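You operate a simulated robot arm through the tools that you are given. There is no shell and no other tool. Be economical: measure what you need, move in short steps, check, and stop when the job is done.

You are at the controls of a simulated two-armed robot. One attempt, no reset.

TASK
Get the fans going again, lock the fans door and stop the siren.
Fine: slide the fan tray home; the fans switch stays off till it is; after the siren push the remote door shut, not locked.

Only the result counts: the job must be done as asked and must still hold three seconds after the hand-in. Knocking over, shifting, dropping, spilling or breaking anything else fails it.

THE ROBOT
Two 7-joint arms with two-finger parallel grippers on one trunk, on a base that drives. Base frame: it is fixed to the floor where the robot stands at the start and does not move with it; the origin is under the middle of the robot, x ahead of it, y to its left, z up. Lengths are in m, angles in rad, forces in N, time in s.
The left shoulder is at the start at [0.02, 0.17, 1.341], the right one opposite. With the tool pointing down near the work surface each hand reaches from about 0.1 to 0.44 m from the robot's upright axis, wherever it stands, measured 20 degrees to its own side. Places, roughly: audio door key [0.3, 0.3, 1.4]; aux door key [0.3, 0.3, 0.7]; beacon switch [0.5, 0.3, 1.2]; channel dial [0.6, 0.3, 1.3]; deice switch [0.6, 0.2, 1.2]; down key [0.8, 0.1, 1.3]; fan tray [0.7, 0.2, 0.7]; fans door [0.8, -0.3, 0.4]; fans door key [0.8, -0.5, 0.7]; fans switch [0.6, 0.3, 0.7]; link switch [0.7, 0.1, 1.2]; remote door [0.8, -0.3, 1.1]; remote door key [0.8, -0.5, 1.4]; siren switch [0.8, 0.1, 1.2]; up key [0.8, 0.1, 1.4]; volume knob [0.3, 0.4, 1.5]. Payload 3.8 kg a hand.
Tool frame (each hand has its own): the origin (TCP) lies between the finger pads and is the grasp point; the fingertips stand 0.03 m ahead of it; z points along the fingers, y is the line along which they close. The gripper opens to 0.11 m. The fingers are 0.02 m wide and 0.01 m thick; the gripper's body (0.048 by 0.112 m) begins 0.055 m behind the TCP.
Orientation is that of the tool frame in the base frame, as a unit quaternion [w, x, y, z]. With the fingers straight down and closing along the base's y, the tool's x points along the base's -x, its y along +y and its z along -z.

THE INTERFACE
- The arms move only by the tool servo_tool. It takes "left_targets", "right_targets" or both (then of equal length, played together; a hand with none holds still); each is a list of rows, each a list of 7 numbers: the shift along the tool's x, y, z in units of 50 mm (1.0 is 50 mm), then the turn, a rotation vector about the tool's x, y, z in units of 5 degrees (1.0 is 5 degrees), then the finger opening in m, from 0 to 0.11. In form: [[x, y, z, wx, wy, wz, jaw], ...]. A call has 1 to 8 rows; each row shifts and turns the commanded pose from where the row before left it, along the tool's axes as they then stand. A call with a number of a shift or a turn outside -1 to 1 is refused whole. Rows are played at 5 a second. More than 0.05 m and 0.15 rad between two rows, or a gripper value outside its range, and nothing of the call is played. Where a pose cannot be reached the arm comes as near as it can. A force on the tool above 40 N (or 10 N above the force at the start of the call, whichever is more), or a blocked arm, ends the call early, and 0.2 s more pass. The fingers move at their own pace (about 0.072 m/s each) and stop on an object; they squeeze with about 41 N. The grip force told is the motor's: it shows also when the fingers shut on nothing. Time passes only in rows, and 0.2 s behind the last, so rows that do not move let the fingers close. The reply holds the time, the measured pose of the TCP, the force on the tool along the base axes, the opening and the grip force, in the units named above and with some noise, with the torque about the TCP (base axes, N m) and any sound that the robot's microphone picked up, and new pictures: "views" is both (left out), scene, wrist or none (wrist: the cameras of the hands that moved).
- Cameras (640 x 400 px; columns grow to the right, rows downward): "scene" is now at [0.1139, -0.0112, 1.5189]; the picture's right is [-0.12, -0.99, 0.00], its down [-0.32, 0.04, -0.95] and it looks along [0.94, -0.11, -0.32] (base axes); focal length 214 px, centre (320, 200). "left" rides on the left gripper at [0.072, -0.017, -0.103] in its tool frame; the picture's right is [0.23, 0.97, 0.00], its down [-0.76, 0.18, -0.62] and it looks along [-0.61, 0.14, 0.78] (tool axes); focal length 222 px, centre (320, 200). "right" rides on the right gripper at [0.073, 0.017, -0.103] in its tool frame; the picture's right is [-0.23, 0.97, 0.00], its down [-0.76, -0.18, -0.62] and it looks along [-0.61, -0.14, 0.78] (tool axes); focal length 222 px, centre (320, 200).
- slide_trunk(by): slides the trunk up (or, below 0, down) by that many m; the arms and the scene camera ride with it, the base frame stays. It gives what a move gives, with no picture.
- base_move(legs): drives the robot by 1 to 6 legs, each [ahead, turn to the left] in m and rad, along the robot's own axes; the way and the turn of a leg run together, so that a leg with both is an arc; at most 1.5 m and 3.142 rad a leg. The arms and the cameras ride along, it lands a little off, and it stops where it bumps. It gives what a move gives, and a new picture of the scene camera.
- head_to(pan, tilt): turns the head with the scene camera to pan (to the left, within 1.396 rad either way) and tilt (down, from -0.506 to 1.204), counted from straight ahead of the robot. It gives what a move gives, and a new picture of the scene camera.
- measure_at(camera, pixels): for up to 12 pixels [column, row] of the newest picture of that camera ("zoom" is the newest enlarged one), the place [x, y, z] in the base frame of the surface seen there, good to about 0.002 m. It takes no simulated time.
- inspect(camera, box): a new picture of the part [left, top, right, bottom] of that camera's present view, enlarged. It takes no simulated time.
- finish_job(): hands the job in; it is judged then, once.

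Keep the steps short. Do not move on a guess: measure, check each grasp and each placing, and mend mistakes. In all there are 80 turns and 260 pictures (those below and enlarged ones count). Leave the grippers open and the arms clear of the work at the hand-in unless told otherwise, and finish with a single line.

The tools are called after ">>>" as a command line: name --argument value ..., lists and objects as JSON in quotes. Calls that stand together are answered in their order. servo_tool: Moves the arms, as the interface text tells. Its arguments: {"type":"object","properties":{"left_targets":{"type":"array"},"right_targets":{"type":"array"},"views":{"type":"string","enum":["both","scene","wrist","none"]}},"required":[]} The other tools are called the same way: slide_trunk (by) slides the trunk up or down; base_move (legs) drives the base; head_to (pan, tilt) turns the head that bears the scene camera; measure_at (camera, pixels) gives the place of the surface under pixels of a picture; inspect (camera, box) takes an enlarged picture of a part of a camera's view; finish_job () hands the job in.

At the start:

```text
time: 0.0
left_position: [0.3965, 0.145, 1.5937]
left_orientation: [0.0, 0.0, 1.0, 0.0]
left_contact_force: [0.5, -0.7, 0.7]
left_moment: [0.06, -0.01, -0.02]
left_opening: 0.11
left_finger_force: 0.0
right_position: [0.3128, -0.1713, 1.5956]
right_orientation: [0.0, 0.0, 1.0, 0.001]
right_contact_force: [-0.8, 0.2, 0.5]
right_moment: [-0.03, -0.03, -0.03]
right_opening: 0.1098
right_finger_force: 0.0
trunk travel left (down, up): [-0.438, 0.132]
robot x, y, heading: [0.0037, 0.0018, 0.002]
head pan, tilt: [-0.12, 0.323]
```

scene: 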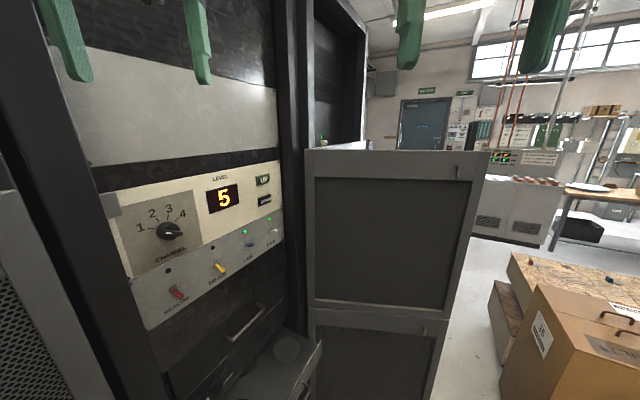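
right: 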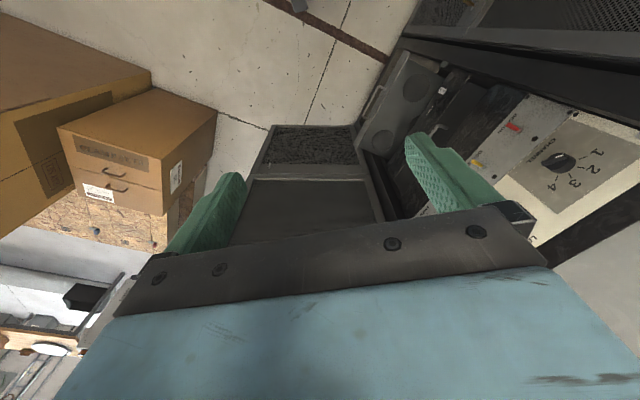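
left: 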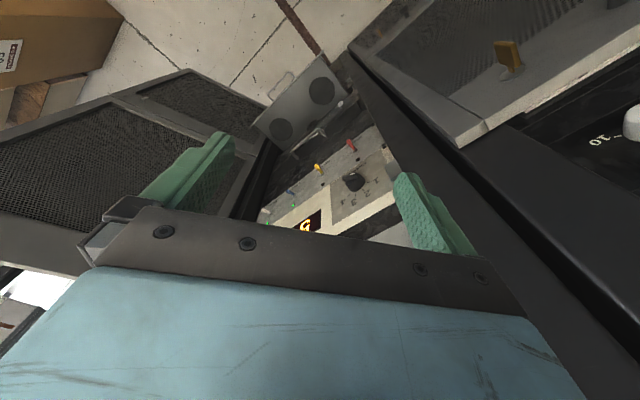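

I see the rack front at left, with two open doors in the middle (upper and lower). I'll look down and left to see the tray.

>>> head_to --pan 0.15 --tilt 0.8

>>> inspect --camera "scene" --box '[0, 0, 640, 400]'

```text
time: 0.9
left_position: [0.3961, 0.146, 1.594]
left_orientation: [0.0, 0.001, 1.0, 0.0]
left_contact_force: [0.1, -0.4, 0.1]
left_moment: [-0.02, 0.0, 0.03]
left_opening: 0.1101
left_finger_force: 0.1
right_position: [0.3131, -0.1719, 1.5963]
right_orientation: [0.0, 0.001, 1.0, 0.001]
right_contact_force: [-0.3, -0.1, -0.1]
right_moment: [-0.01, -0.03, 0.02]
right_opening: 0.1101
right_finger_force: 0.1
trunk travel left (down, up): [-0.438, 0.132]
robot x, y, heading: [0.001, -0.0014, -0.0]
head pan, tilt: [0.15, 0.799]
```

scene: 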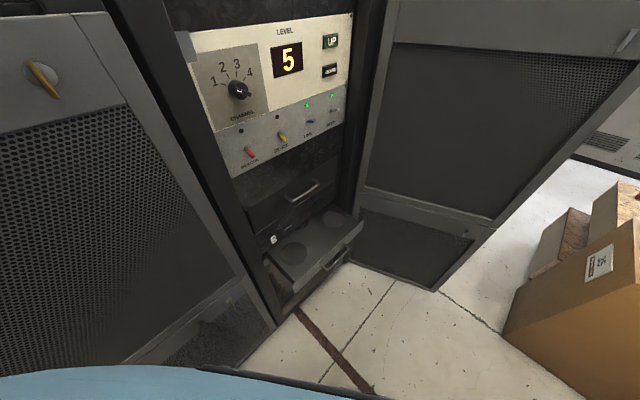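

```text
1.00 times, centred on (320, 200) of scene (not enlarged: the box is as wide or as high as the picture)
```

zoom: 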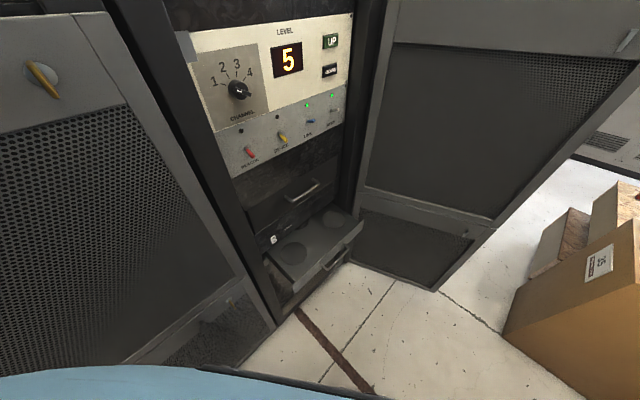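

Let me zoom on the switches and tray and measure.

>>> inspect --camera "scene" --box '[200, 80, 380, 192]'

>>> inspect --camera "scene" --box '[230, 160, 390, 310]'

>>> measure_at --camera "scene" --pixels '[[250, 152], [332, 108], [310, 120], [282, 137], [273, 239], [288, 301], [361, 222], [336, 262], [345, 110], [302, 192], [246, 208], [338, 168]]'

>>> measure_at --camera "scene" --pixels '[[400, 10], [365, 185], [493, 218], [628, 42], [358, 215], [466, 234], [437, 288], [226, 300], [240, 285], [120, 110], [40, 75], [270, 320]]'

```text
3.56 times, centred on (290, 136) of scene
```

zoom: 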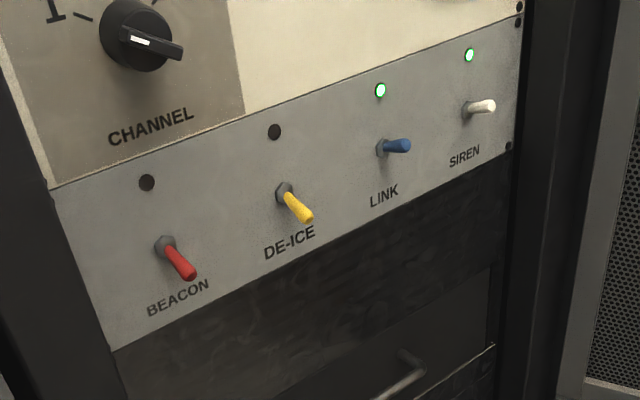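

```text
2.67 times, centred on (310, 235) of scene
```

zoom: 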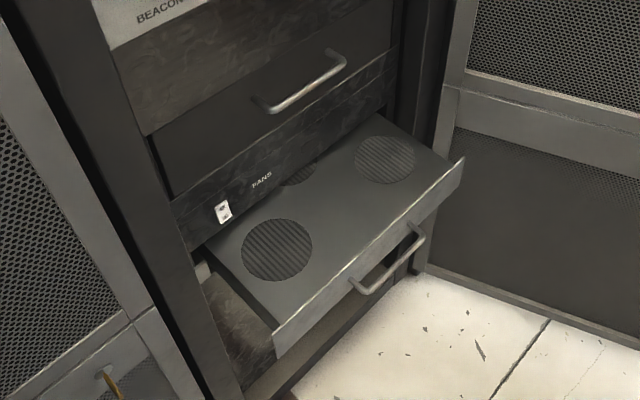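

```text
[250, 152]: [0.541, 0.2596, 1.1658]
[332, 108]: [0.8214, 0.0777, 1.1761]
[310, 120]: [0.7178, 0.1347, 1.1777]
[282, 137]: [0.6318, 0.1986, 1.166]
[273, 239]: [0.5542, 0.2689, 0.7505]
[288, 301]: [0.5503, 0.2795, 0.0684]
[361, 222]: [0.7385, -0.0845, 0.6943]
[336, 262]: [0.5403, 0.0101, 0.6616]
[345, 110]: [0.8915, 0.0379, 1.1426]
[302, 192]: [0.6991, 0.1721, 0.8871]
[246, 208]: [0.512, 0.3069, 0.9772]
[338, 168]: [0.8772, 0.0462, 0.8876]
```

```text
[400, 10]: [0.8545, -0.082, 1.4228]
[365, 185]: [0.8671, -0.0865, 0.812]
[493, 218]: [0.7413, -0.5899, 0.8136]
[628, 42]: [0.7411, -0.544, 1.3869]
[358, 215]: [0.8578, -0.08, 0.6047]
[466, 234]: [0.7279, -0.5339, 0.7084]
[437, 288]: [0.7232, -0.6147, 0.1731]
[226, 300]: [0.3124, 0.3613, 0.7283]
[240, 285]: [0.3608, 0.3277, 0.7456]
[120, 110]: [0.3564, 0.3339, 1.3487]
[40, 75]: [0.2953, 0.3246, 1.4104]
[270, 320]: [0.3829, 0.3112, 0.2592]
```

Rack face measured: inward normal is about heading 0.95 rad; the tray stands out about 0.19 m. Now I'll measure the tray's front and look to the right for the driving space.

>>> measure_at --camera "scene" --pixels '[[297, 287], [328, 255], [350, 233], [362, 222], [290, 250], [340, 215], [318, 240], [322, 268], [347, 247], [333, 255], [275, 238], [270, 240]]'

>>> head_to --pan -0.8 --tilt 0.7

```text
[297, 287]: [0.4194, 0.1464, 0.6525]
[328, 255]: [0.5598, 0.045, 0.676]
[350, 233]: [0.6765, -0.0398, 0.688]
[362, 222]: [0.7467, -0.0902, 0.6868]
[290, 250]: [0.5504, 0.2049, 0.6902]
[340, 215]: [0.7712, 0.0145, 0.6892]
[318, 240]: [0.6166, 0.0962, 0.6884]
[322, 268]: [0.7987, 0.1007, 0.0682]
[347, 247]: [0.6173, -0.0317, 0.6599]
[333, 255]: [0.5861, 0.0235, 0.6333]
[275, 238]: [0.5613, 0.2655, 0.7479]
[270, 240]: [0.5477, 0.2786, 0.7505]
```

```text
time: 2.1
left_position: [0.3964, 0.1451, 1.5945]
left_orientation: [0.001, 0.0, 1.0, 0.0]
left_contact_force: [0.6, 0.2, 0.1]
left_moment: [-0.01, 0.03, 0.01]
left_opening: 0.1099
left_finger_force: 0.0
right_position: [0.3135, -0.1709, 1.5955]
right_orientation: [0.0, 0.001, 1.0, 0.002]
right_contact_force: [0.2, -0.1, 0.1]
right_moment: [0.01, -0.01, -0.02]
right_opening: 0.11
right_finger_force: 0.1
trunk travel left (down, up): [-0.438, 0.132]
robot x, y, heading: [0.003, 0.0026, -0.006]
head pan, tilt: [-0.799, 0.7]
```

scene: 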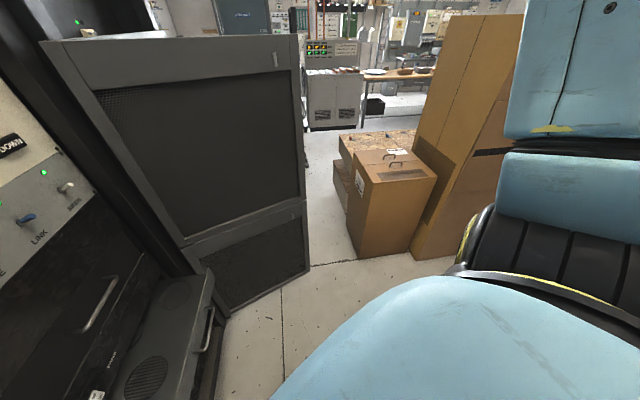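

>>> measure_at --camera "scene" --pixels '[[358, 256], [411, 255], [349, 200], [415, 258], [435, 178], [307, 263], [305, 45], [298, 36], [275, 60], [304, 200], [40, 42], [225, 316]]'

>>> inspect --camera "scene" --box '[180, 30, 340, 330]'

>>> inspect --camera "scene" --box '[230, 180, 330, 280]'

```text
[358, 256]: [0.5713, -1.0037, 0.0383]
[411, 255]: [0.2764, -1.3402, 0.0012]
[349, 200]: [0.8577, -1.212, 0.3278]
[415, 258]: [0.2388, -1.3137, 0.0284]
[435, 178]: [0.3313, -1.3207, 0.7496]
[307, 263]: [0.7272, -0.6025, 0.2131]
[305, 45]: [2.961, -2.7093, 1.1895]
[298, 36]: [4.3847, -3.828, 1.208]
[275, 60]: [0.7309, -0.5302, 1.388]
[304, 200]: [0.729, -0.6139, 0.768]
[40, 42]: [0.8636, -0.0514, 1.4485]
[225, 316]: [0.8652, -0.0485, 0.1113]
```

```text
1.33 times, centred on (260, 180) of scene
```

zoom: 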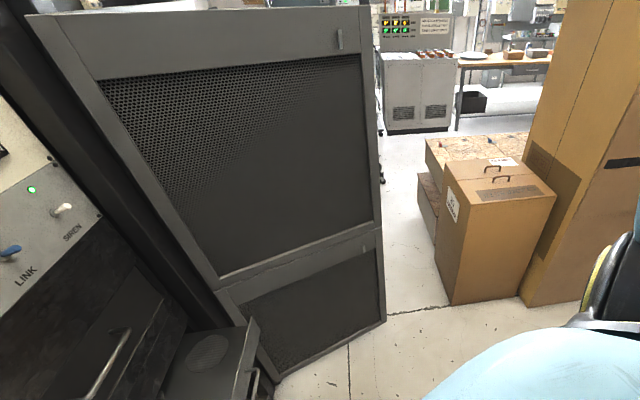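

```text
4.00 times, centred on (280, 230) of scene
```

zoom: 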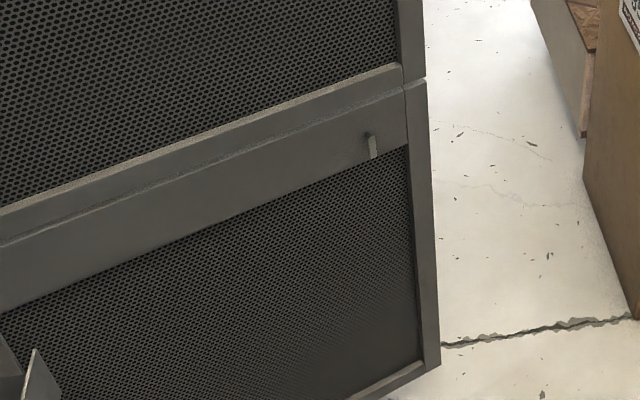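

The space is clear between the doors and the boxes (nearest box corner at [0.57,-1.0]). I'll drive to about (0.26,-0.33), facing the rack squarely at heading 0.95.

>>> base_move --legs '[[0, -0.9], [0.42, 0], [0, 1.85]]'

>>> head_to --pan 0.0 --tilt 0.75

```text
time: 11.4
left_position: [0.372, 0.0881, 1.5941]
left_orientation: [0.0, -0.471, 0.882, 0.0]
left_contact_force: [-0.7, -0.5, -0.7]
left_moment: [0.01, -0.03, -0.03]
left_opening: 0.11
left_finger_force: 0.0
right_position: [0.5889, -0.1571, 1.5956]
right_orientation: [-0.001, -0.47, 0.883, 0.0]
right_contact_force: [0.8, -0.2, 0.2]
right_moment: [0.0, 0.01, -0.02]
right_opening: 0.1099
right_finger_force: 0.1
trunk travel left (down, up): [-0.438, 0.132]
robot x, y, heading: [0.2745, -0.3212, 0.98]
head pan, tilt: [-0.799, 0.7]
```

scene: 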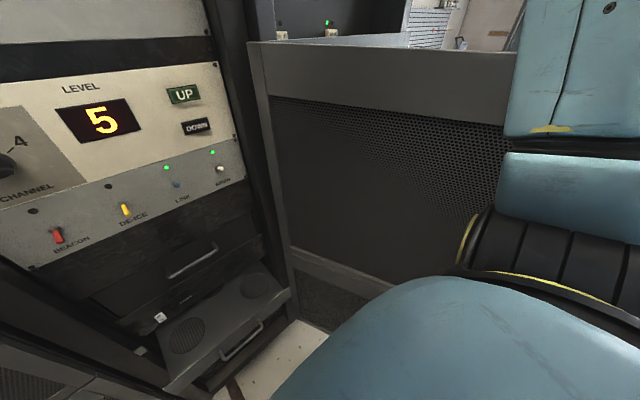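

```text
time: 12.6
left_position: [0.3714, 0.0871, 1.593]
left_orientation: [0.0, -0.472, 0.881, 0.0]
left_contact_force: [-0.6, 0.1, 0.4]
left_moment: [-0.02, 0.01, 0.03]
left_opening: 0.1102
left_finger_force: 0.1
right_position: [0.5903, -0.1572, 1.5963]
right_orientation: [0.0, -0.47, 0.883, 0.002]
right_contact_force: [-0.4, -0.1, 0.4]
right_moment: [-0.01, 0.01, 0.01]
right_opening: 0.1099
right_finger_force: 0.2
trunk travel left (down, up): [-0.438, 0.132]
robot x, y, heading: [0.2694, -0.324, 0.983]
head pan, tilt: [0.0, 0.75]
```

scene: 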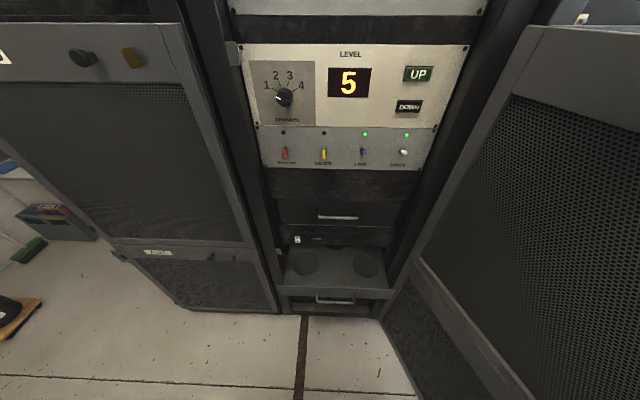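

Facing the rack. I'll lower the trunk somewhat and start pitching both hands from downward to forward.

>>> slide_trunk --by -0.15

>>> servo_tool --left_targets '[[0, 0, 0, 0, -1, 0, 0.05], [0, 0, 0, 0, -1, 0, 0], [0, 0, 0, 0, -1, 0, 0], [0, 0, 0, 0, -1, 0, 0], [0, 0, 0, 0, -1, 0, 0], [0, 0, 0, 0, -1, 0, 0], [0, 0, 0, 0, -1, 0, 0], [0, 0, 0, 0, -1, 0, 0]]' --right_targets '[[0, 0, 0, 0, -1, 0, 0.05], [0, 0, 0, 0, -1, 0, 0], [0, 0, 0, 0, -1, 0, 0], [0, 0, 0, 0, -1, 0, 0], [0, 0, 0, 0, -1, 0, 0], [0, 0, 0, 0, -1, 0, 0], [0, 0, 0, 0, -1, 0, 0], [0, 0, 0, 0, -1, 0, 0]]' --views "none"

>>> servo_tool --left_targets '[[0, 0, 0, 0, -1, 0, 0], [0, 0, 0, 0, -1, 0, 0], [0, 0, 0, 0, -1, 0, 0], [0, 0, 0, 0, -1, 0, 0], [0, 0, 0, 0, -1, 0, 0], [0, 0, 0, 0, -1, 0, 0], [0, 0, 0, 0, -1, 0, 0], [0, 0, 0, 0, -1, 0, 0]]' --right_targets '[[0, 0, 0, 0, -1, 0, 0], [0, 0, 0, 0, -1, 0, 0], [0, 0, 0, 0, -1, 0, 0], [0, 0, 0, 0, -1, 0, 0], [0, 0, 0, 0, -1, 0, 0], [0, 0, 0, 0, -1, 0, 0], [0, 0, 0, 0, -1, 0, 0], [0, 0, 0, 0, -1, 0, 0]]' --views "scene"

```text
time: 14.3
left_position: [0.3714, 0.0886, 1.444]
left_orientation: [0.0, -0.471, 0.882, 0.0]
left_contact_force: [-1.4, -0.1, -0.6]
left_moment: [0.0, -0.02, 0.0]
left_opening: 0.1096
left_finger_force: 0.1
right_position: [0.5897, -0.1567, 1.4448]
right_orientation: [0.0, -0.471, 0.882, 0.001]
right_contact_force: [0.6, -0.1, -0.5]
right_moment: [0.04, 0.03, 0.02]
right_opening: 0.11
right_finger_force: 0.1
trunk travel left (down, up): [-0.288, 0.282]
robot x, y, heading: [0.2735, -0.3208, 0.979]
head pan, tilt: [0.0, 0.75]
```

```text
time: 16.1
left_position: [0.3716, 0.0872, 1.4445]
left_orientation: [0.302, -0.442, 0.829, 0.161]
left_contact_force: [0.2, -0.4, -1.0]
left_moment: [-0.01, -0.03, 0.02]
left_opening: 0.0002
left_finger_force: 37.3
right_position: [0.5905, -0.1566, 1.4456]
right_orientation: [0.302, -0.442, 0.829, 0.163]
right_contact_force: [-0.1, -0.3, -0.2]
right_moment: [0.0, -0.02, -0.02]
right_opening: 0.0
right_finger_force: 38.0
trunk travel left (down, up): [-0.288, 0.282]
robot x, y, heading: [0.2704, -0.3202, 0.984]
head pan, tilt: [0.0, 0.75]
```

```text
time: 17.0
left_position: [0.3714, 0.0871, 1.443]
left_orientation: [0.409, -0.418, 0.781, 0.219]
left_contact_force: [0.4, 0.2, -0.5]
left_moment: [-0.02, 0.0, 0.0]
left_opening: 0.0
left_finger_force: 38.0
right_position: [0.5937, -0.1569, 1.4503]
right_orientation: [0.408, -0.409, 0.785, 0.226]
right_contact_force: [5.0, 3.1, 15.9]
right_moment: [-1.66, 1.71, 0.22]
right_opening: 0.0001
right_finger_force: 38.2
trunk travel left (down, up): [-0.288, 0.282]
robot x, y, heading: [0.272, -0.3241, 0.98]
head pan, tilt: [0.0, 0.75]
stopped in row 4 (right hand): the force on the tool passed its limit at 48 N (the readings are from after the stop); the commanded pose is now the measured one
```

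scene: 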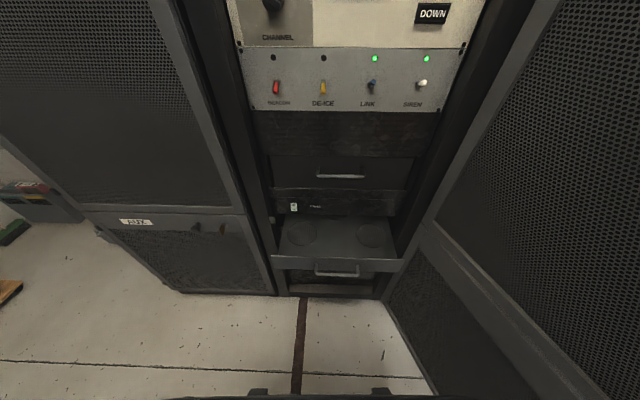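

The right hand bumped the robot's own body while pitching (push is forward and up), so I'll move both hands forward 0.1 m and then finish the pitch.

>>> servo_tool --left_targets '[[-0.35, 0, 0.6, 0, 0, 0, 0], [-0.35, 0, 0.6, 0, 0, 0, 0], [0, 0, 0, 0, -1, 0, 0], [0, 0, 0, 0, -1, 0, 0], [0, 0, 0, 0, -1, 0, 0], [0, 0, 0, 0, -1, 0, 0], [0, 0, 0, 0, -1, 0, 0]]' --right_targets '[[-0.5, 0, 0.8, 0, 0, 0, 0], [-0.5, 0, 0.8, 0, 0, 0, 0], [-0.2, 0, 0.4, 0, -1, 0, 0], [0, 0, 0, 0, -1, 0, 0], [0, 0, 0, 0, -1, 0, 0], [0, 0, 0, 0, -1, 0, 0], [0, 0, 0, 0, -1, 0, 0]]' --views "scene"

```text
time: 18.6
left_position: [0.4103, 0.1458, 1.4379]
left_orientation: [0.569, -0.36, 0.674, 0.304]
left_contact_force: [0.2, -0.4, 0.4]
left_moment: [0.02, 0.01, -0.07]
left_opening: 0.0
left_finger_force: 37.7
right_position: [0.6579, -0.0609, 1.4412]
right_orientation: [0.569, -0.352, 0.677, 0.307]
right_contact_force: [-0.2, 0.6, -0.6]
right_moment: [0.02, 0.0, -0.02]
right_opening: 0.0
right_finger_force: 37.1
trunk travel left (down, up): [-0.288, 0.282]
robot x, y, heading: [0.2746, -0.3228, 0.982]
head pan, tilt: [0.0, 0.75]
```

scene: 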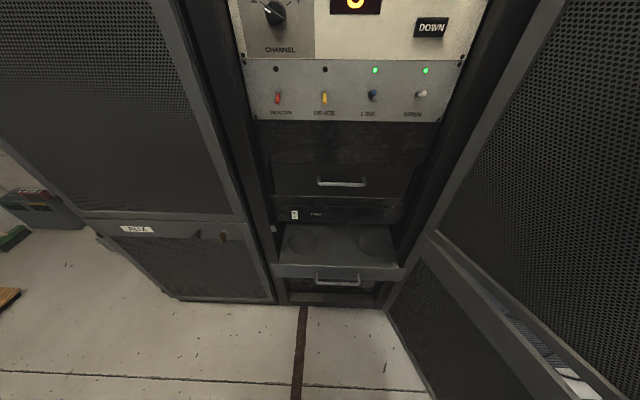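

>>> inspect --camera "scene" --box '[350, 50, 450, 125]'

>>> measure_at --camera "scene" --pixels '[[421, 94], [418, 96], [424, 93], [400, 85], [440, 82], [374, 95], [415, 105], [345, 85]]'

```text
5.33 times, centred on (400, 88) of scene
```

zoom: 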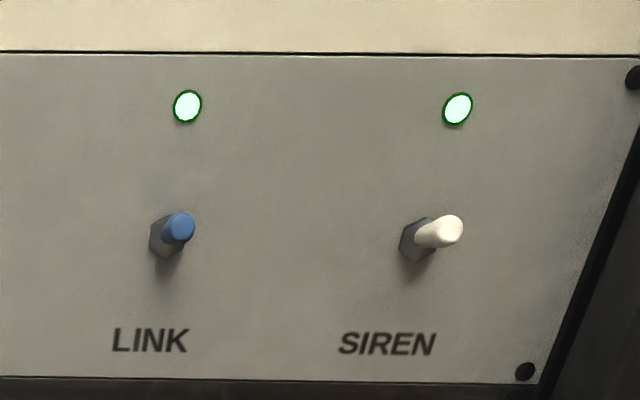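

```text
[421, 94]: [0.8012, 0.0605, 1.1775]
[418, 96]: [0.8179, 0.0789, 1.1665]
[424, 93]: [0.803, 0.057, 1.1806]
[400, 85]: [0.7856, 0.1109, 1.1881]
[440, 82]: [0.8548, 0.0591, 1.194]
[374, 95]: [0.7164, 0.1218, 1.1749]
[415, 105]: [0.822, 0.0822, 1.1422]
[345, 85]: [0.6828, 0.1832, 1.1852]
```

The siren lever's tip is at [0.802,0.058,1.180], up. I'll bring the right fingertips in front of and just above it first.

>>> servo_tool --right_targets '[[0.95, -0.28, 0, 0, 0, 0, 0], [0.95, -0.28, 0.2, 0, 0, 0, 0], [0.95, -0.28, 0.2, 0, 0, 0, 0], [0.94, -0.28, 0.8, 0, 0, 0, 0], [0, 0, 0.9, 0, 0, 0, 0], [0, 0, 0.9, 0, 0, 0, 0]]' --views "both"

```text
refused: row 2 steps farther than a row can; nothing moved
```

>>> servo_tool --right_targets '[[0.92, -0.28, 0, 0, 0, 0, 0], [0.92, -0.28, 0, 0, 0, 0, 0], [0.92, -0.28, 0, 0, 0, 0, 0], [0.92, -0.28, 0, 0, 0, 0, 0], [0.11, 0, 0.9, 0, 0, 0, 0], [0, 0, 0.9, 0, 0, 0, 0], [0, 0, 0.9, 0, 0, 0, 0]]' --views "both"

```text
time: 20.2
left_position: [0.4053, 0.1464, 1.4385]
left_orientation: [0.57, -0.362, 0.672, 0.304]
left_contact_force: [0.0, -0.8, -0.4]
left_moment: [0.01, -0.02, 0.02]
left_opening: 0.0
left_finger_force: 37.5
right_position: [0.7683, 0.0206, 1.246]
right_orientation: [0.569, -0.354, 0.677, 0.306]
right_contact_force: [0.0, -0.4, 0.3]
right_moment: [-0.01, 0.0, -0.04]
right_opening: 0.0
right_finger_force: 37.7
right hand out of reach, approached as far as the arm can: row 4
trunk travel left (down, up): [-0.288, 0.282]
robot x, y, heading: [0.2718, -0.3248, 0.985]
head pan, tilt: [0.0, 0.75]
```

scene: 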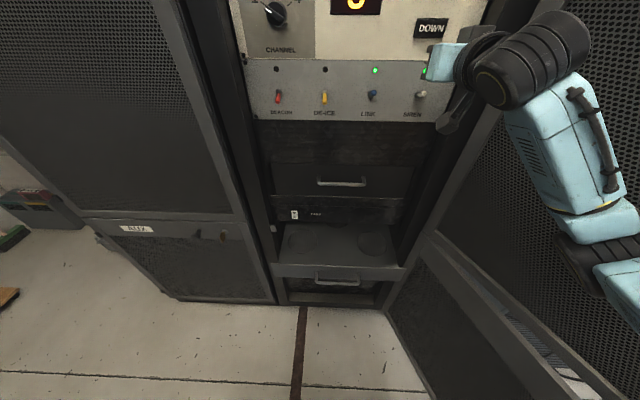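
right: 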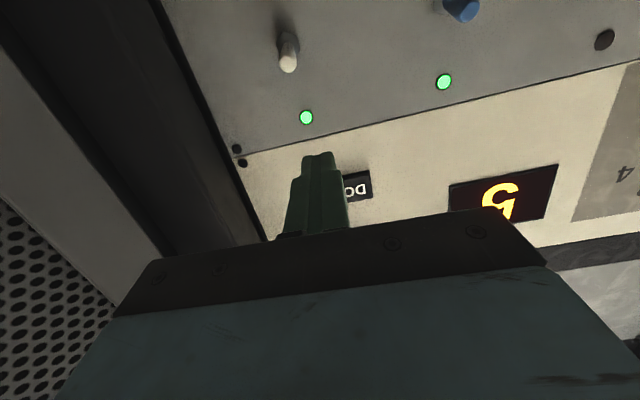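

In view, fingertips are above the siren lever. I'll come in to 15 mm from the panel and then push down.

>>> servo_tool --right_targets '[[0.38, -0.15, 0, 0, 0, 0, 0], [0, 0, 0.42, 0, 0, 0, 0], [0, 0, 0.4, 0, 0, 0, 0]]' --views "wrist"

```text
time: 21.0
left_position: [0.4113, 0.1453, 1.4381]
left_orientation: [0.568, -0.361, 0.674, 0.304]
left_contact_force: [0.1, -0.3, 0.4]
left_moment: [0.02, 0.02, 0.03]
left_opening: 0.0
left_finger_force: 37.5
right_position: [0.8016, 0.0464, 1.2216]
right_orientation: [0.568, -0.352, 0.678, 0.307]
right_contact_force: [0.6, -0.6, -0.7]
right_moment: [0.03, -0.01, -0.04]
right_opening: 0.0003
right_finger_force: 37.9
trunk travel left (down, up): [-0.288, 0.282]
robot x, y, heading: [0.2692, -0.3221, 0.984]
head pan, tilt: [0.0, 0.75]
```

right: 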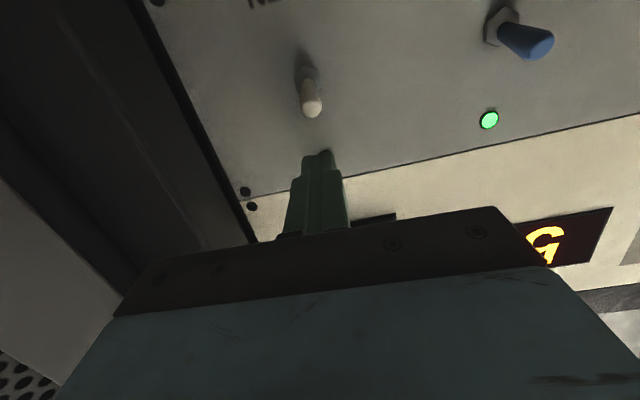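

>>> servo_tool --right_targets '[[0.5, 0, 0.08, 0, 0, 0, 0], [0.4, 0, 0.07, 0, 0, 0, 0], [0.3, 0, 0.05, 0, 0, 0, 0]]' --views "wrist"

```text
time: 21.8
left_position: [0.4092, 0.1441, 1.438]
left_orientation: [0.569, -0.36, 0.673, 0.304]
left_contact_force: [1.2, 0.7, 0.1]
left_moment: [0.02, -0.05, -0.01]
left_opening: 0.0002
left_finger_force: 37.5
right_position: [0.7971, 0.0443, 1.1801]
right_orientation: [0.582, -0.346, 0.664, 0.316]
right_contact_force: [-6.3, -4.0, 8.2]
right_moment: [0.12, -0.02, 0.08]
right_opening: 0.0
right_finger_force: 37.4
trunk travel left (down, up): [-0.288, 0.282]
robot x, y, heading: [0.2737, -0.3185, 0.98]
head pan, tilt: [0.0, 0.75]
stopped in row 3 (right hand): the force on the tool passed its limit at 46 N (the readings are from after the stop); the commanded pose is now the measured one
```

right: 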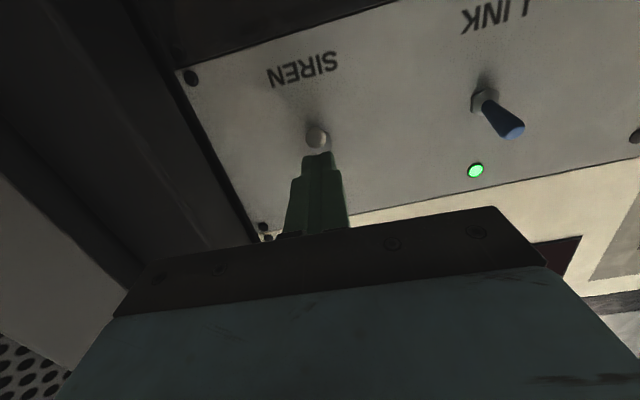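

The lever seems pushed; I'll back off up and out and check the lamp.

>>> servo_tool --right_targets '[[-0.3, 0, 0, 0, 0, 0, 0], [0, 0, -0.9, 0, 0, 0, 0], [0, 0, -0.9, 0, 0, 0, 0]]' --views "both"

>>> inspect --camera "scene" --box '[350, 50, 450, 125]'

```text
time: 22.6
left_position: [0.4105, 0.1474, 1.4386]
left_orientation: [0.568, -0.361, 0.674, 0.304]
left_contact_force: [0.1, -0.9, 0.5]
left_moment: [-0.01, 0.01, -0.04]
left_opening: 0.0
left_finger_force: 37.1
right_position: [0.7496, -0.0284, 1.2057]
right_orientation: [0.581, -0.347, 0.666, 0.314]
right_contact_force: [-0.1, 0.4, 0.3]
right_moment: [0.02, -0.01, 0.01]
right_opening: 0.0001
right_finger_force: 38.0
trunk travel left (down, up): [-0.288, 0.282]
robot x, y, heading: [0.2761, -0.3241, 0.977]
head pan, tilt: [0.0, 0.75]
```

scene: 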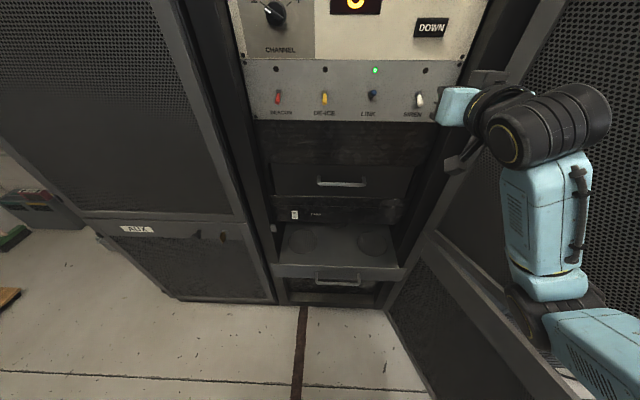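
right: 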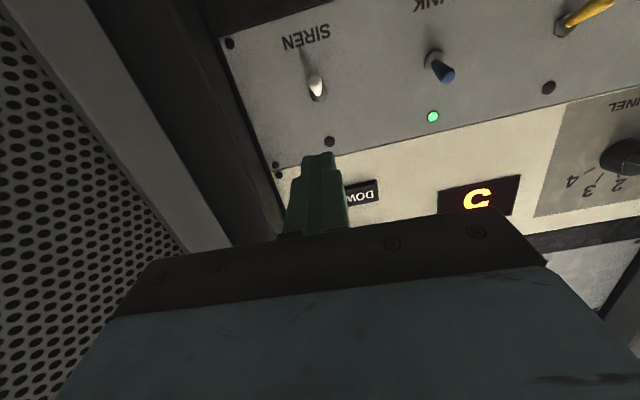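

```text
5.33 times, centred on (400, 88) of scene
```

zoom: 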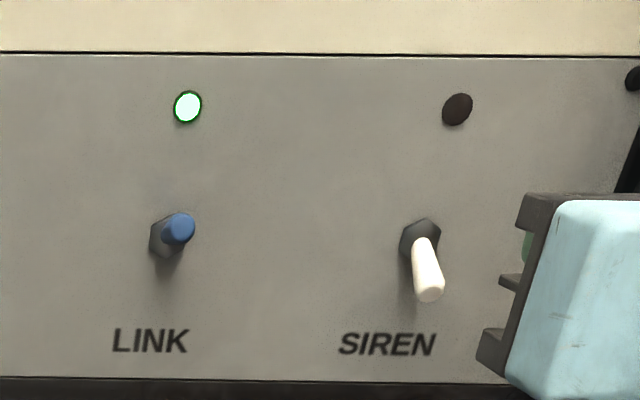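

Siren lamp is out and the lever is down. Next: withdraw the right hand a little and lower the trunk for the tray.

>>> servo_tool --right_targets '[[0, 0, -0.9, 0, 0, 0, 0], [0, 0, -0.7, 0, 0, 0, 0]]' --views "none"

>>> slide_trunk --by -0.285

>>> head_to --pan 0.1 --tilt 0.7

>>> inspect --camera "scene" --box '[260, 130, 460, 255]'

```text
time: 23.2
left_position: [0.4114, 0.1463, 1.4374]
left_orientation: [0.568, -0.362, 0.673, 0.305]
left_contact_force: [0.3, 0.3, 0.2]
left_moment: [0.0, 0.01, -0.01]
left_opening: 0.0
left_finger_force: 37.8
right_position: [0.7201, -0.0736, 1.2131]
right_orientation: [0.58, -0.346, 0.667, 0.313]
right_contact_force: [0.5, 0.3, 0.1]
right_moment: [0.01, -0.01, 0.03]
right_opening: 0.0003
right_finger_force: 38.0
right hand out of reach, approached as far as the arm can: row 2
trunk travel left (down, up): [-0.288, 0.282]
robot x, y, heading: [0.273, -0.3216, 0.982]
head pan, tilt: [0.0, 0.75]
```

```text
time: 26.1
left_position: [0.4097, 0.146, 1.1534]
left_orientation: [0.569, -0.36, 0.674, 0.303]
left_contact_force: [0.1, -0.6, 0.3]
left_moment: [-0.02, -0.02, -0.01]
left_opening: 0.0003
left_finger_force: 38.1
right_position: [0.7202, -0.0743, 0.9295]
right_orientation: [0.581, -0.345, 0.668, 0.313]
right_contact_force: [0.4, -0.7, -0.1]
right_moment: [-0.03, 0.0, 0.01]
right_opening: 0.0
right_finger_force: 37.6
trunk travel left (down, up): [-0.003, 0.567]
robot x, y, heading: [0.2722, -0.3227, 0.985]
head pan, tilt: [0.0, 0.75]
```

```text
time: 26.7
left_position: [0.4114, 0.1458, 1.1543]
left_orientation: [0.568, -0.361, 0.673, 0.305]
left_contact_force: [0.4, 0.8, 0.3]
left_moment: [0.01, -0.01, -0.02]
left_opening: 0.0002
left_finger_force: 38.0
right_position: [0.7185, -0.0753, 0.9293]
right_orientation: [0.581, -0.346, 0.666, 0.314]
right_contact_force: [-0.5, -0.1, 1.1]
right_moment: [-0.01, -0.02, -0.02]
right_opening: 0.0002
right_finger_force: 37.9
trunk travel left (down, up): [-0.003, 0.567]
robot x, y, heading: [0.2725, -0.3232, 0.983]
head pan, tilt: [0.099, 0.7]
```

scene: 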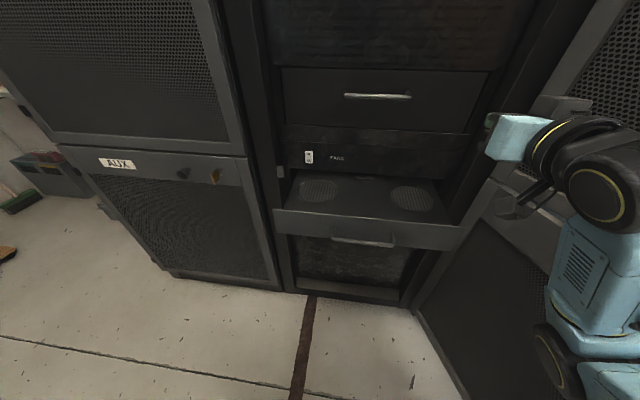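

```text
3.20 times, centred on (360, 192) of scene
```

zoom: 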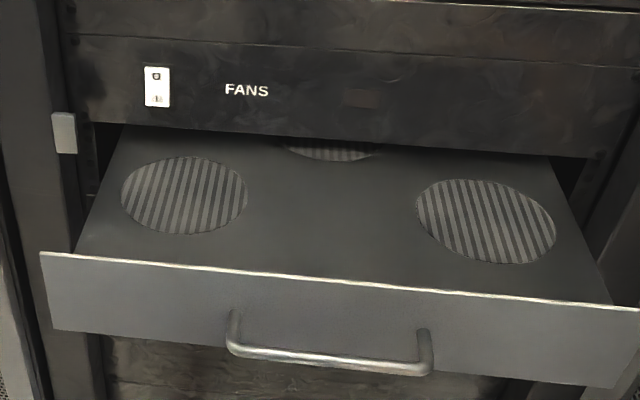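

>>> measure_at --camera "zoom" --pixels '[[60, 290], [150, 300], [200, 300], [330, 300], [330, 360], [250, 345], [590, 345], [150, 270], [150, 335], [157, 87], [157, 75], [157, 100]]'

```text
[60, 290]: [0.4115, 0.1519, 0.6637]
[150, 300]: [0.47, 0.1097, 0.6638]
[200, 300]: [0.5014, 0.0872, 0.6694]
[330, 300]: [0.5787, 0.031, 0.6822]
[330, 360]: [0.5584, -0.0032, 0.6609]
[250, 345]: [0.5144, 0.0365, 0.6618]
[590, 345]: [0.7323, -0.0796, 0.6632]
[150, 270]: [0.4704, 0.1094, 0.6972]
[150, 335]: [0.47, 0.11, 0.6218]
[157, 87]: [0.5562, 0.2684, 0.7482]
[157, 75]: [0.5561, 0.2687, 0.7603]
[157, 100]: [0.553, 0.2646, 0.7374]
```

The lip runs z 0.62–0.70; I'll push left of the handle, at about [0.48,0.10,0.67]. First bring the left hand down in front of it.

>>> servo_tool --left_targets '[[0.95, -0.2, 0, 0, 0, 0, 0], [0.95, -0.2, 0, 0, 0, 0, 0], [0.95, -0.2, 0, 0, 0, 0, 0], [0.95, -0.2, 0, 0, 0, 0, 0], [0.95, -0.2, 0, 0, 0, 0, 0], [0.95, -0.2, 0, 0, 0, 0, 0], [0.95, -0.2, 0, 0, 0, 0, 0], [0.95, -0.2, 0, 0, 0, 0, 0]]' --views "scene"

```text
time: 28.5
left_position: [0.4393, 0.0486, 0.7773]
left_orientation: [0.569, -0.361, 0.673, 0.304]
left_contact_force: [-0.6, -0.2, -0.1]
left_moment: [0.01, -0.02, -0.07]
left_opening: 0.0002
left_finger_force: 37.3
right_position: [0.7202, -0.0752, 0.9293]
right_orientation: [0.581, -0.346, 0.667, 0.314]
right_contact_force: [0.3, -0.2, 0.3]
right_moment: [-0.01, -0.01, -0.03]
right_opening: 0.0001
right_finger_force: 37.4
trunk travel left (down, up): [-0.003, 0.567]
robot x, y, heading: [0.2748, -0.3214, 0.983]
head pan, tilt: [0.099, 0.7]
```

scene: 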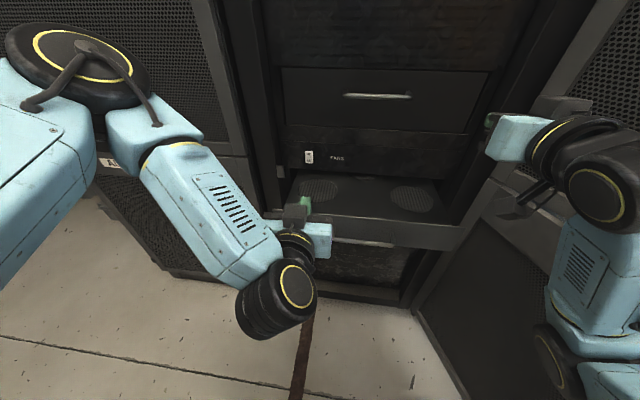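

>>> servo_tool --left_targets '[[0.95, -0.1, 0, 0, 0, 0, 0], [0.95, -0.1, 0, 0, 0, 0, 0], [-0.15, 0, 0.9, 0, 0, 0, 0], [-0.15, 0, 0.8, 0, 0, 0, 0], [-0.15, 0, 0.8, 0, 0, 0, 0], [-0.15, 0, 0.8, 0, 0, 0, 0]]' --views "scene"

```text
time: 29.9
left_position: [0.5371, 0.1642, 0.6902]
left_orientation: [0.567, -0.363, 0.673, 0.306]
left_contact_force: [-0.5, -0.3, 0.7]
left_moment: [0.03, -0.01, 0.01]
left_opening: 0.0
left_finger_force: 37.6
left hand out of reach, approached as far as the arm can: row 6
right_position: [0.719, -0.0751, 0.9304]
right_orientation: [0.58, -0.347, 0.667, 0.315]
right_contact_force: [0.6, 0.5, 0.1]
right_moment: [0.01, 0.01, -0.02]
right_opening: 0.0
right_finger_force: 37.4
trunk travel left (down, up): [-0.003, 0.567]
robot x, y, heading: [0.2721, -0.3238, 0.98]
head pan, tilt: [0.099, 0.7]
```

scene: 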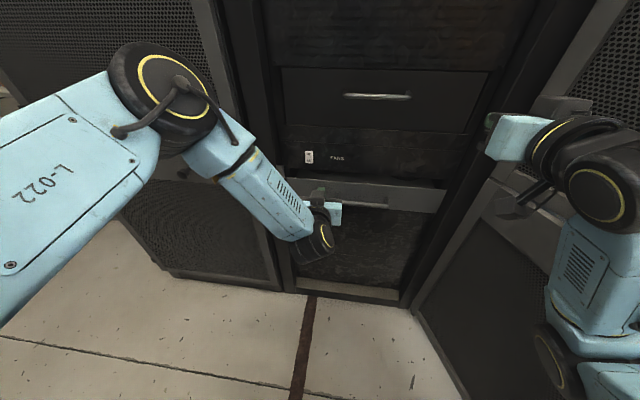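

Tray is sliding in well (front now ~0.07 m out). Pushing further.

>>> servo_tool --left_targets '[[-0.15, 0, 0.7, 0, 0, 0, 0], [-0.15, 0, 0.7, 0, 0, 0, 0]]' --views "scene"

```text
time: 30.5
left_position: [0.5765, 0.2184, 0.6958]
left_orientation: [0.566, -0.363, 0.675, 0.305]
left_contact_force: [-26.8, -25.2, 7.2]
left_moment: [0.25, -0.32, 0.1]
left_opening: 0.0
left_finger_force: 37.8
left hand out of reach, approached as far as the arm can: row 2
right_position: [0.7164, -0.0767, 0.931]
right_orientation: [0.582, -0.346, 0.666, 0.314]
right_contact_force: [0.3, -0.6, -0.6]
right_moment: [-0.04, 0.01, -0.02]
right_opening: 0.0002
right_finger_force: 38.1
trunk travel left (down, up): [-0.003, 0.567]
robot x, y, heading: [0.2754, -0.3217, 0.983]
head pan, tilt: [0.099, 0.7]
```

scene: 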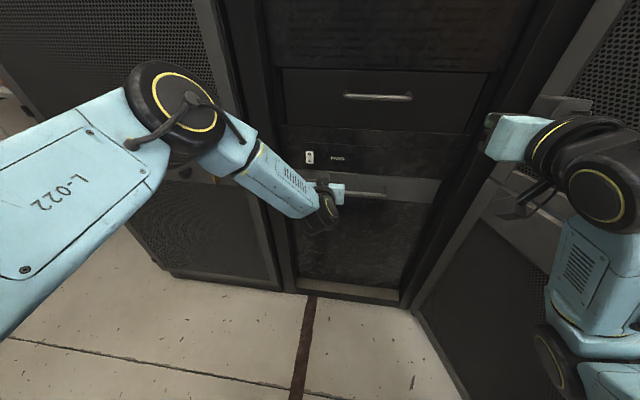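

Force 37 N with the lip within ~5 mm of the face: likely home. One more small push to be sure, then back off and measure.

>>> servo_tool --left_targets '[[0, 0, 0.15, 0, 0, 0, 0], [0, 0, 0, 0, 0, 0, 0]]' --views "none"

>>> servo_tool --left_targets '[[0.1, 0, -0.7, 0, 0, 0, 0], [0.1, 0, -0.7, 0, 0, 0, 0]]' --views "scene"

>>> inspect --camera "scene" --box '[260, 130, 460, 255]'

>>> measure_at --camera "zoom" --pixels '[[100, 180], [500, 175], [560, 165], [500, 100], [157, 87], [157, 75], [157, 98], [180, 110], [560, 180]]'

```text
time: 30.8
left_position: [0.579, 0.2173, 0.6951]
left_orientation: [0.566, -0.363, 0.674, 0.306]
left_contact_force: [-16.6, -14.5, 10.9]
left_moment: [0.31, -0.26, 0.04]
left_opening: 0.0
left_finger_force: 37.8
right_position: [0.7161, -0.0752, 0.9303]
right_orientation: [0.58, -0.347, 0.666, 0.315]
right_contact_force: [-0.2, -0.3, 0.6]
right_moment: [0.02, 0.02, 0.0]
right_opening: 0.0
right_finger_force: 38.0
trunk travel left (down, up): [-0.003, 0.567]
robot x, y, heading: [0.2732, -0.3272, 0.982]
head pan, tilt: [0.099, 0.7]
stopped in row 1 (left hand): the force on the tool passed its limit at 55 N (the readings are from after the stop); the commanded pose is now the measured one
```

```text
time: 31.4
left_position: [0.5419, 0.1608, 0.6969]
left_orientation: [0.564, -0.364, 0.675, 0.305]
left_contact_force: [-0.1, 0.3, -0.2]
left_moment: [0.02, -0.01, -0.02]
left_opening: 0.0003
left_finger_force: 37.6
right_position: [0.7179, -0.0743, 0.9305]
right_orientation: [0.579, -0.347, 0.667, 0.314]
right_contact_force: [0.2, -0.3, -0.8]
right_moment: [0.01, -0.01, -0.03]
right_opening: 0.0
right_finger_force: 38.0
trunk travel left (down, up): [-0.003, 0.567]
robot x, y, heading: [0.2753, -0.3235, 0.985]
head pan, tilt: [0.099, 0.7]
```

scene: 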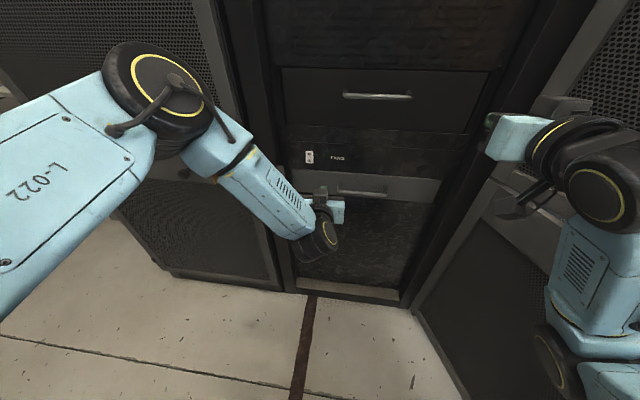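

```text
3.20 times, centred on (360, 192) of scene
```

zoom: 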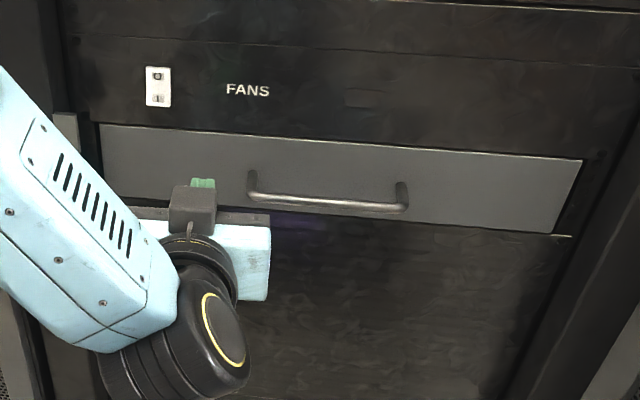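

```text
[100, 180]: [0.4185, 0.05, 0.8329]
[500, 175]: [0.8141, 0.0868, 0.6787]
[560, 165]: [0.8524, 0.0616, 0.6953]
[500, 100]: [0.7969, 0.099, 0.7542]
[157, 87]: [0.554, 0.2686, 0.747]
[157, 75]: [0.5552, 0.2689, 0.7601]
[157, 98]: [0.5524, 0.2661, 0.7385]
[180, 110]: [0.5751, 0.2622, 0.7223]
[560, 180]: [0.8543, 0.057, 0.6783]
```

The tray is flush with the panel. Now the rocker switch at ~[0.554,0.268,0.748]; zoom on it.

>>> inspect --camera "scene" --box '[300, 146, 320, 168]'

>>> inspect --camera "left" --box '[0, 0, 640, 400]'

>>> measure_at --camera "scene" --pixels '[[309, 150], [309, 153], [309, 156], [309, 158], [309, 160], [309, 162], [309, 163], [309, 148], [307, 157], [311, 157], [309, 167]]'

```text
16.00 times, centred on (310, 157) of scene
```

zoom: 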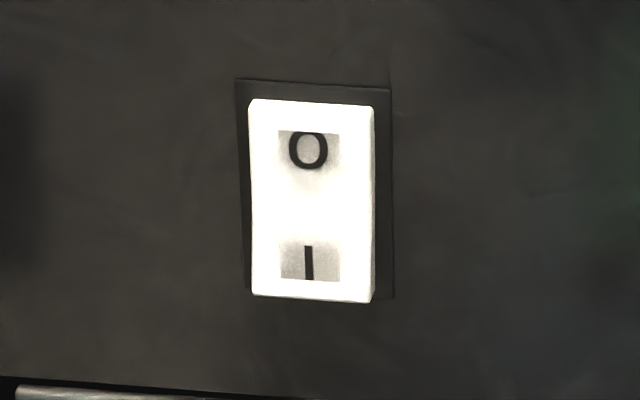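

```text
1.00 times, centred on (320, 200) of left (not enlarged: the box is as wide or as high as the picture)
```

zoom: 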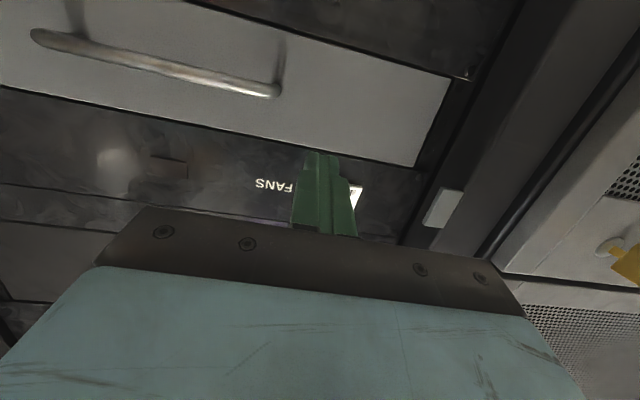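

```text
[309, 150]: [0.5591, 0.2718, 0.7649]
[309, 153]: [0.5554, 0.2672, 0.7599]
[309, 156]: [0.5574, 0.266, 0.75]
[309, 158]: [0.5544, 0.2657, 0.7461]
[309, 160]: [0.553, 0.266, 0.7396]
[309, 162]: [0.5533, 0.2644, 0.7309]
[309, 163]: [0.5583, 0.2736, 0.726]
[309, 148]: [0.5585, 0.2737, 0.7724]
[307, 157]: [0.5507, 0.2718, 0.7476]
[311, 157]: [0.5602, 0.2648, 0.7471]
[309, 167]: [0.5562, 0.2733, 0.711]
```

"O" is pressed in at the top, "I" stands proud at the bottom. I'll put the left fingertips before the lower half (z≈0.728).

>>> servo_tool --left_targets '[[-0.36, 0.48, 0, 0, 0, 0, 0], [-0.36, 0.48, 0, 0, 0, 0, 0]]' --views "both"

```text
time: 32.0
left_position: [0.5119, 0.1892, 0.7354]
left_orientation: [0.562, -0.366, 0.677, 0.305]
left_contact_force: [-0.4, -0.2, 0.0]
left_moment: [-0.01, -0.01, 0.0]
left_opening: 0.0
left_finger_force: 37.9
left hand out of reach, approached as far as the arm can: row 2
right_position: [0.7191, -0.0746, 0.9295]
right_orientation: [0.581, -0.346, 0.666, 0.314]
right_contact_force: [-0.3, 0.6, 0.4]
right_moment: [0.02, 0.01, 0.03]
right_opening: 0.0
right_finger_force: 37.6
trunk travel left (down, up): [-0.003, 0.567]
robot x, y, heading: [0.2729, -0.3217, 0.979]
head pan, tilt: [0.099, 0.7]
```

scene: 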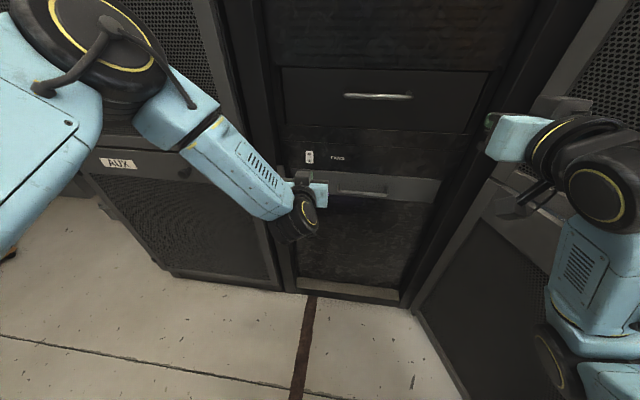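
left: 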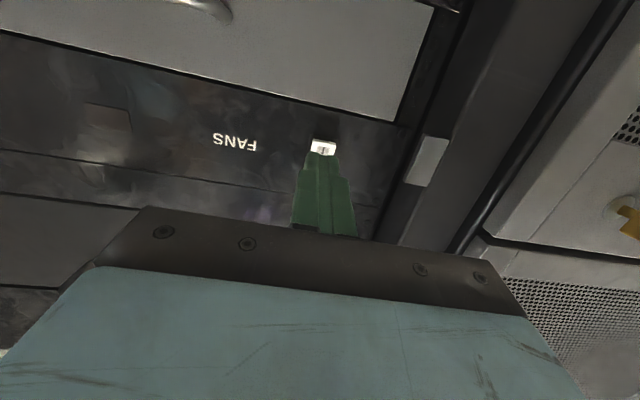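

>>> servo_tool --left_targets '[[-0.1, 0.12, 0.6, 0, 0, 0, 0], [-0.07, 0, 0.45, 0, 0, 0, 0], [-0.03, 0, 0.2, 0, 0, 0, 0], [-0.03, 0, 0.15, 0, 0, 0, 0]]' --views "both"

```text
time: 32.9
left_position: [0.5458, 0.2358, 0.7372]
left_orientation: [0.558, -0.367, 0.68, 0.304]
left_contact_force: [-14.5, -17.3, 7.1]
left_moment: [0.19, -0.18, 0.06]
left_opening: 0.0
left_finger_force: 38.4
left hand out of reach, approached as far as the arm can: row 1
right_position: [0.7156, -0.0759, 0.93]
right_orientation: [0.58, -0.348, 0.666, 0.315]
right_contact_force: [0.1, -0.2, 1.3]
right_moment: [0.02, -0.04, 0.02]
right_opening: 0.0
right_finger_force: 37.8
trunk travel left (down, up): [-0.003, 0.567]
robot x, y, heading: [0.2726, -0.3227, 0.98]
head pan, tilt: [0.099, 0.7]
stopped in row 4 (left hand): the force on the tool passed its limit at 53 N (the readings are from after the stop); the commanded pose is now the measured one
```

scene: 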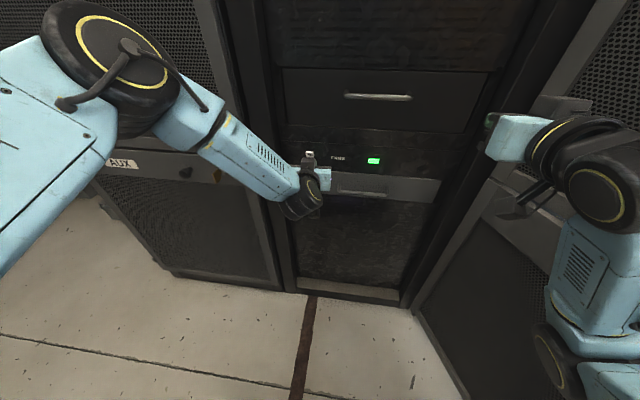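
left: 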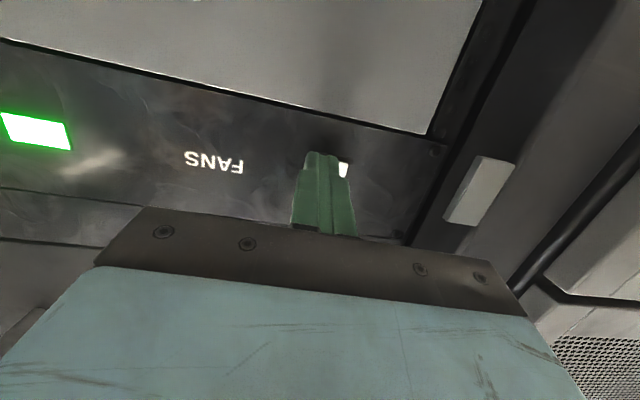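

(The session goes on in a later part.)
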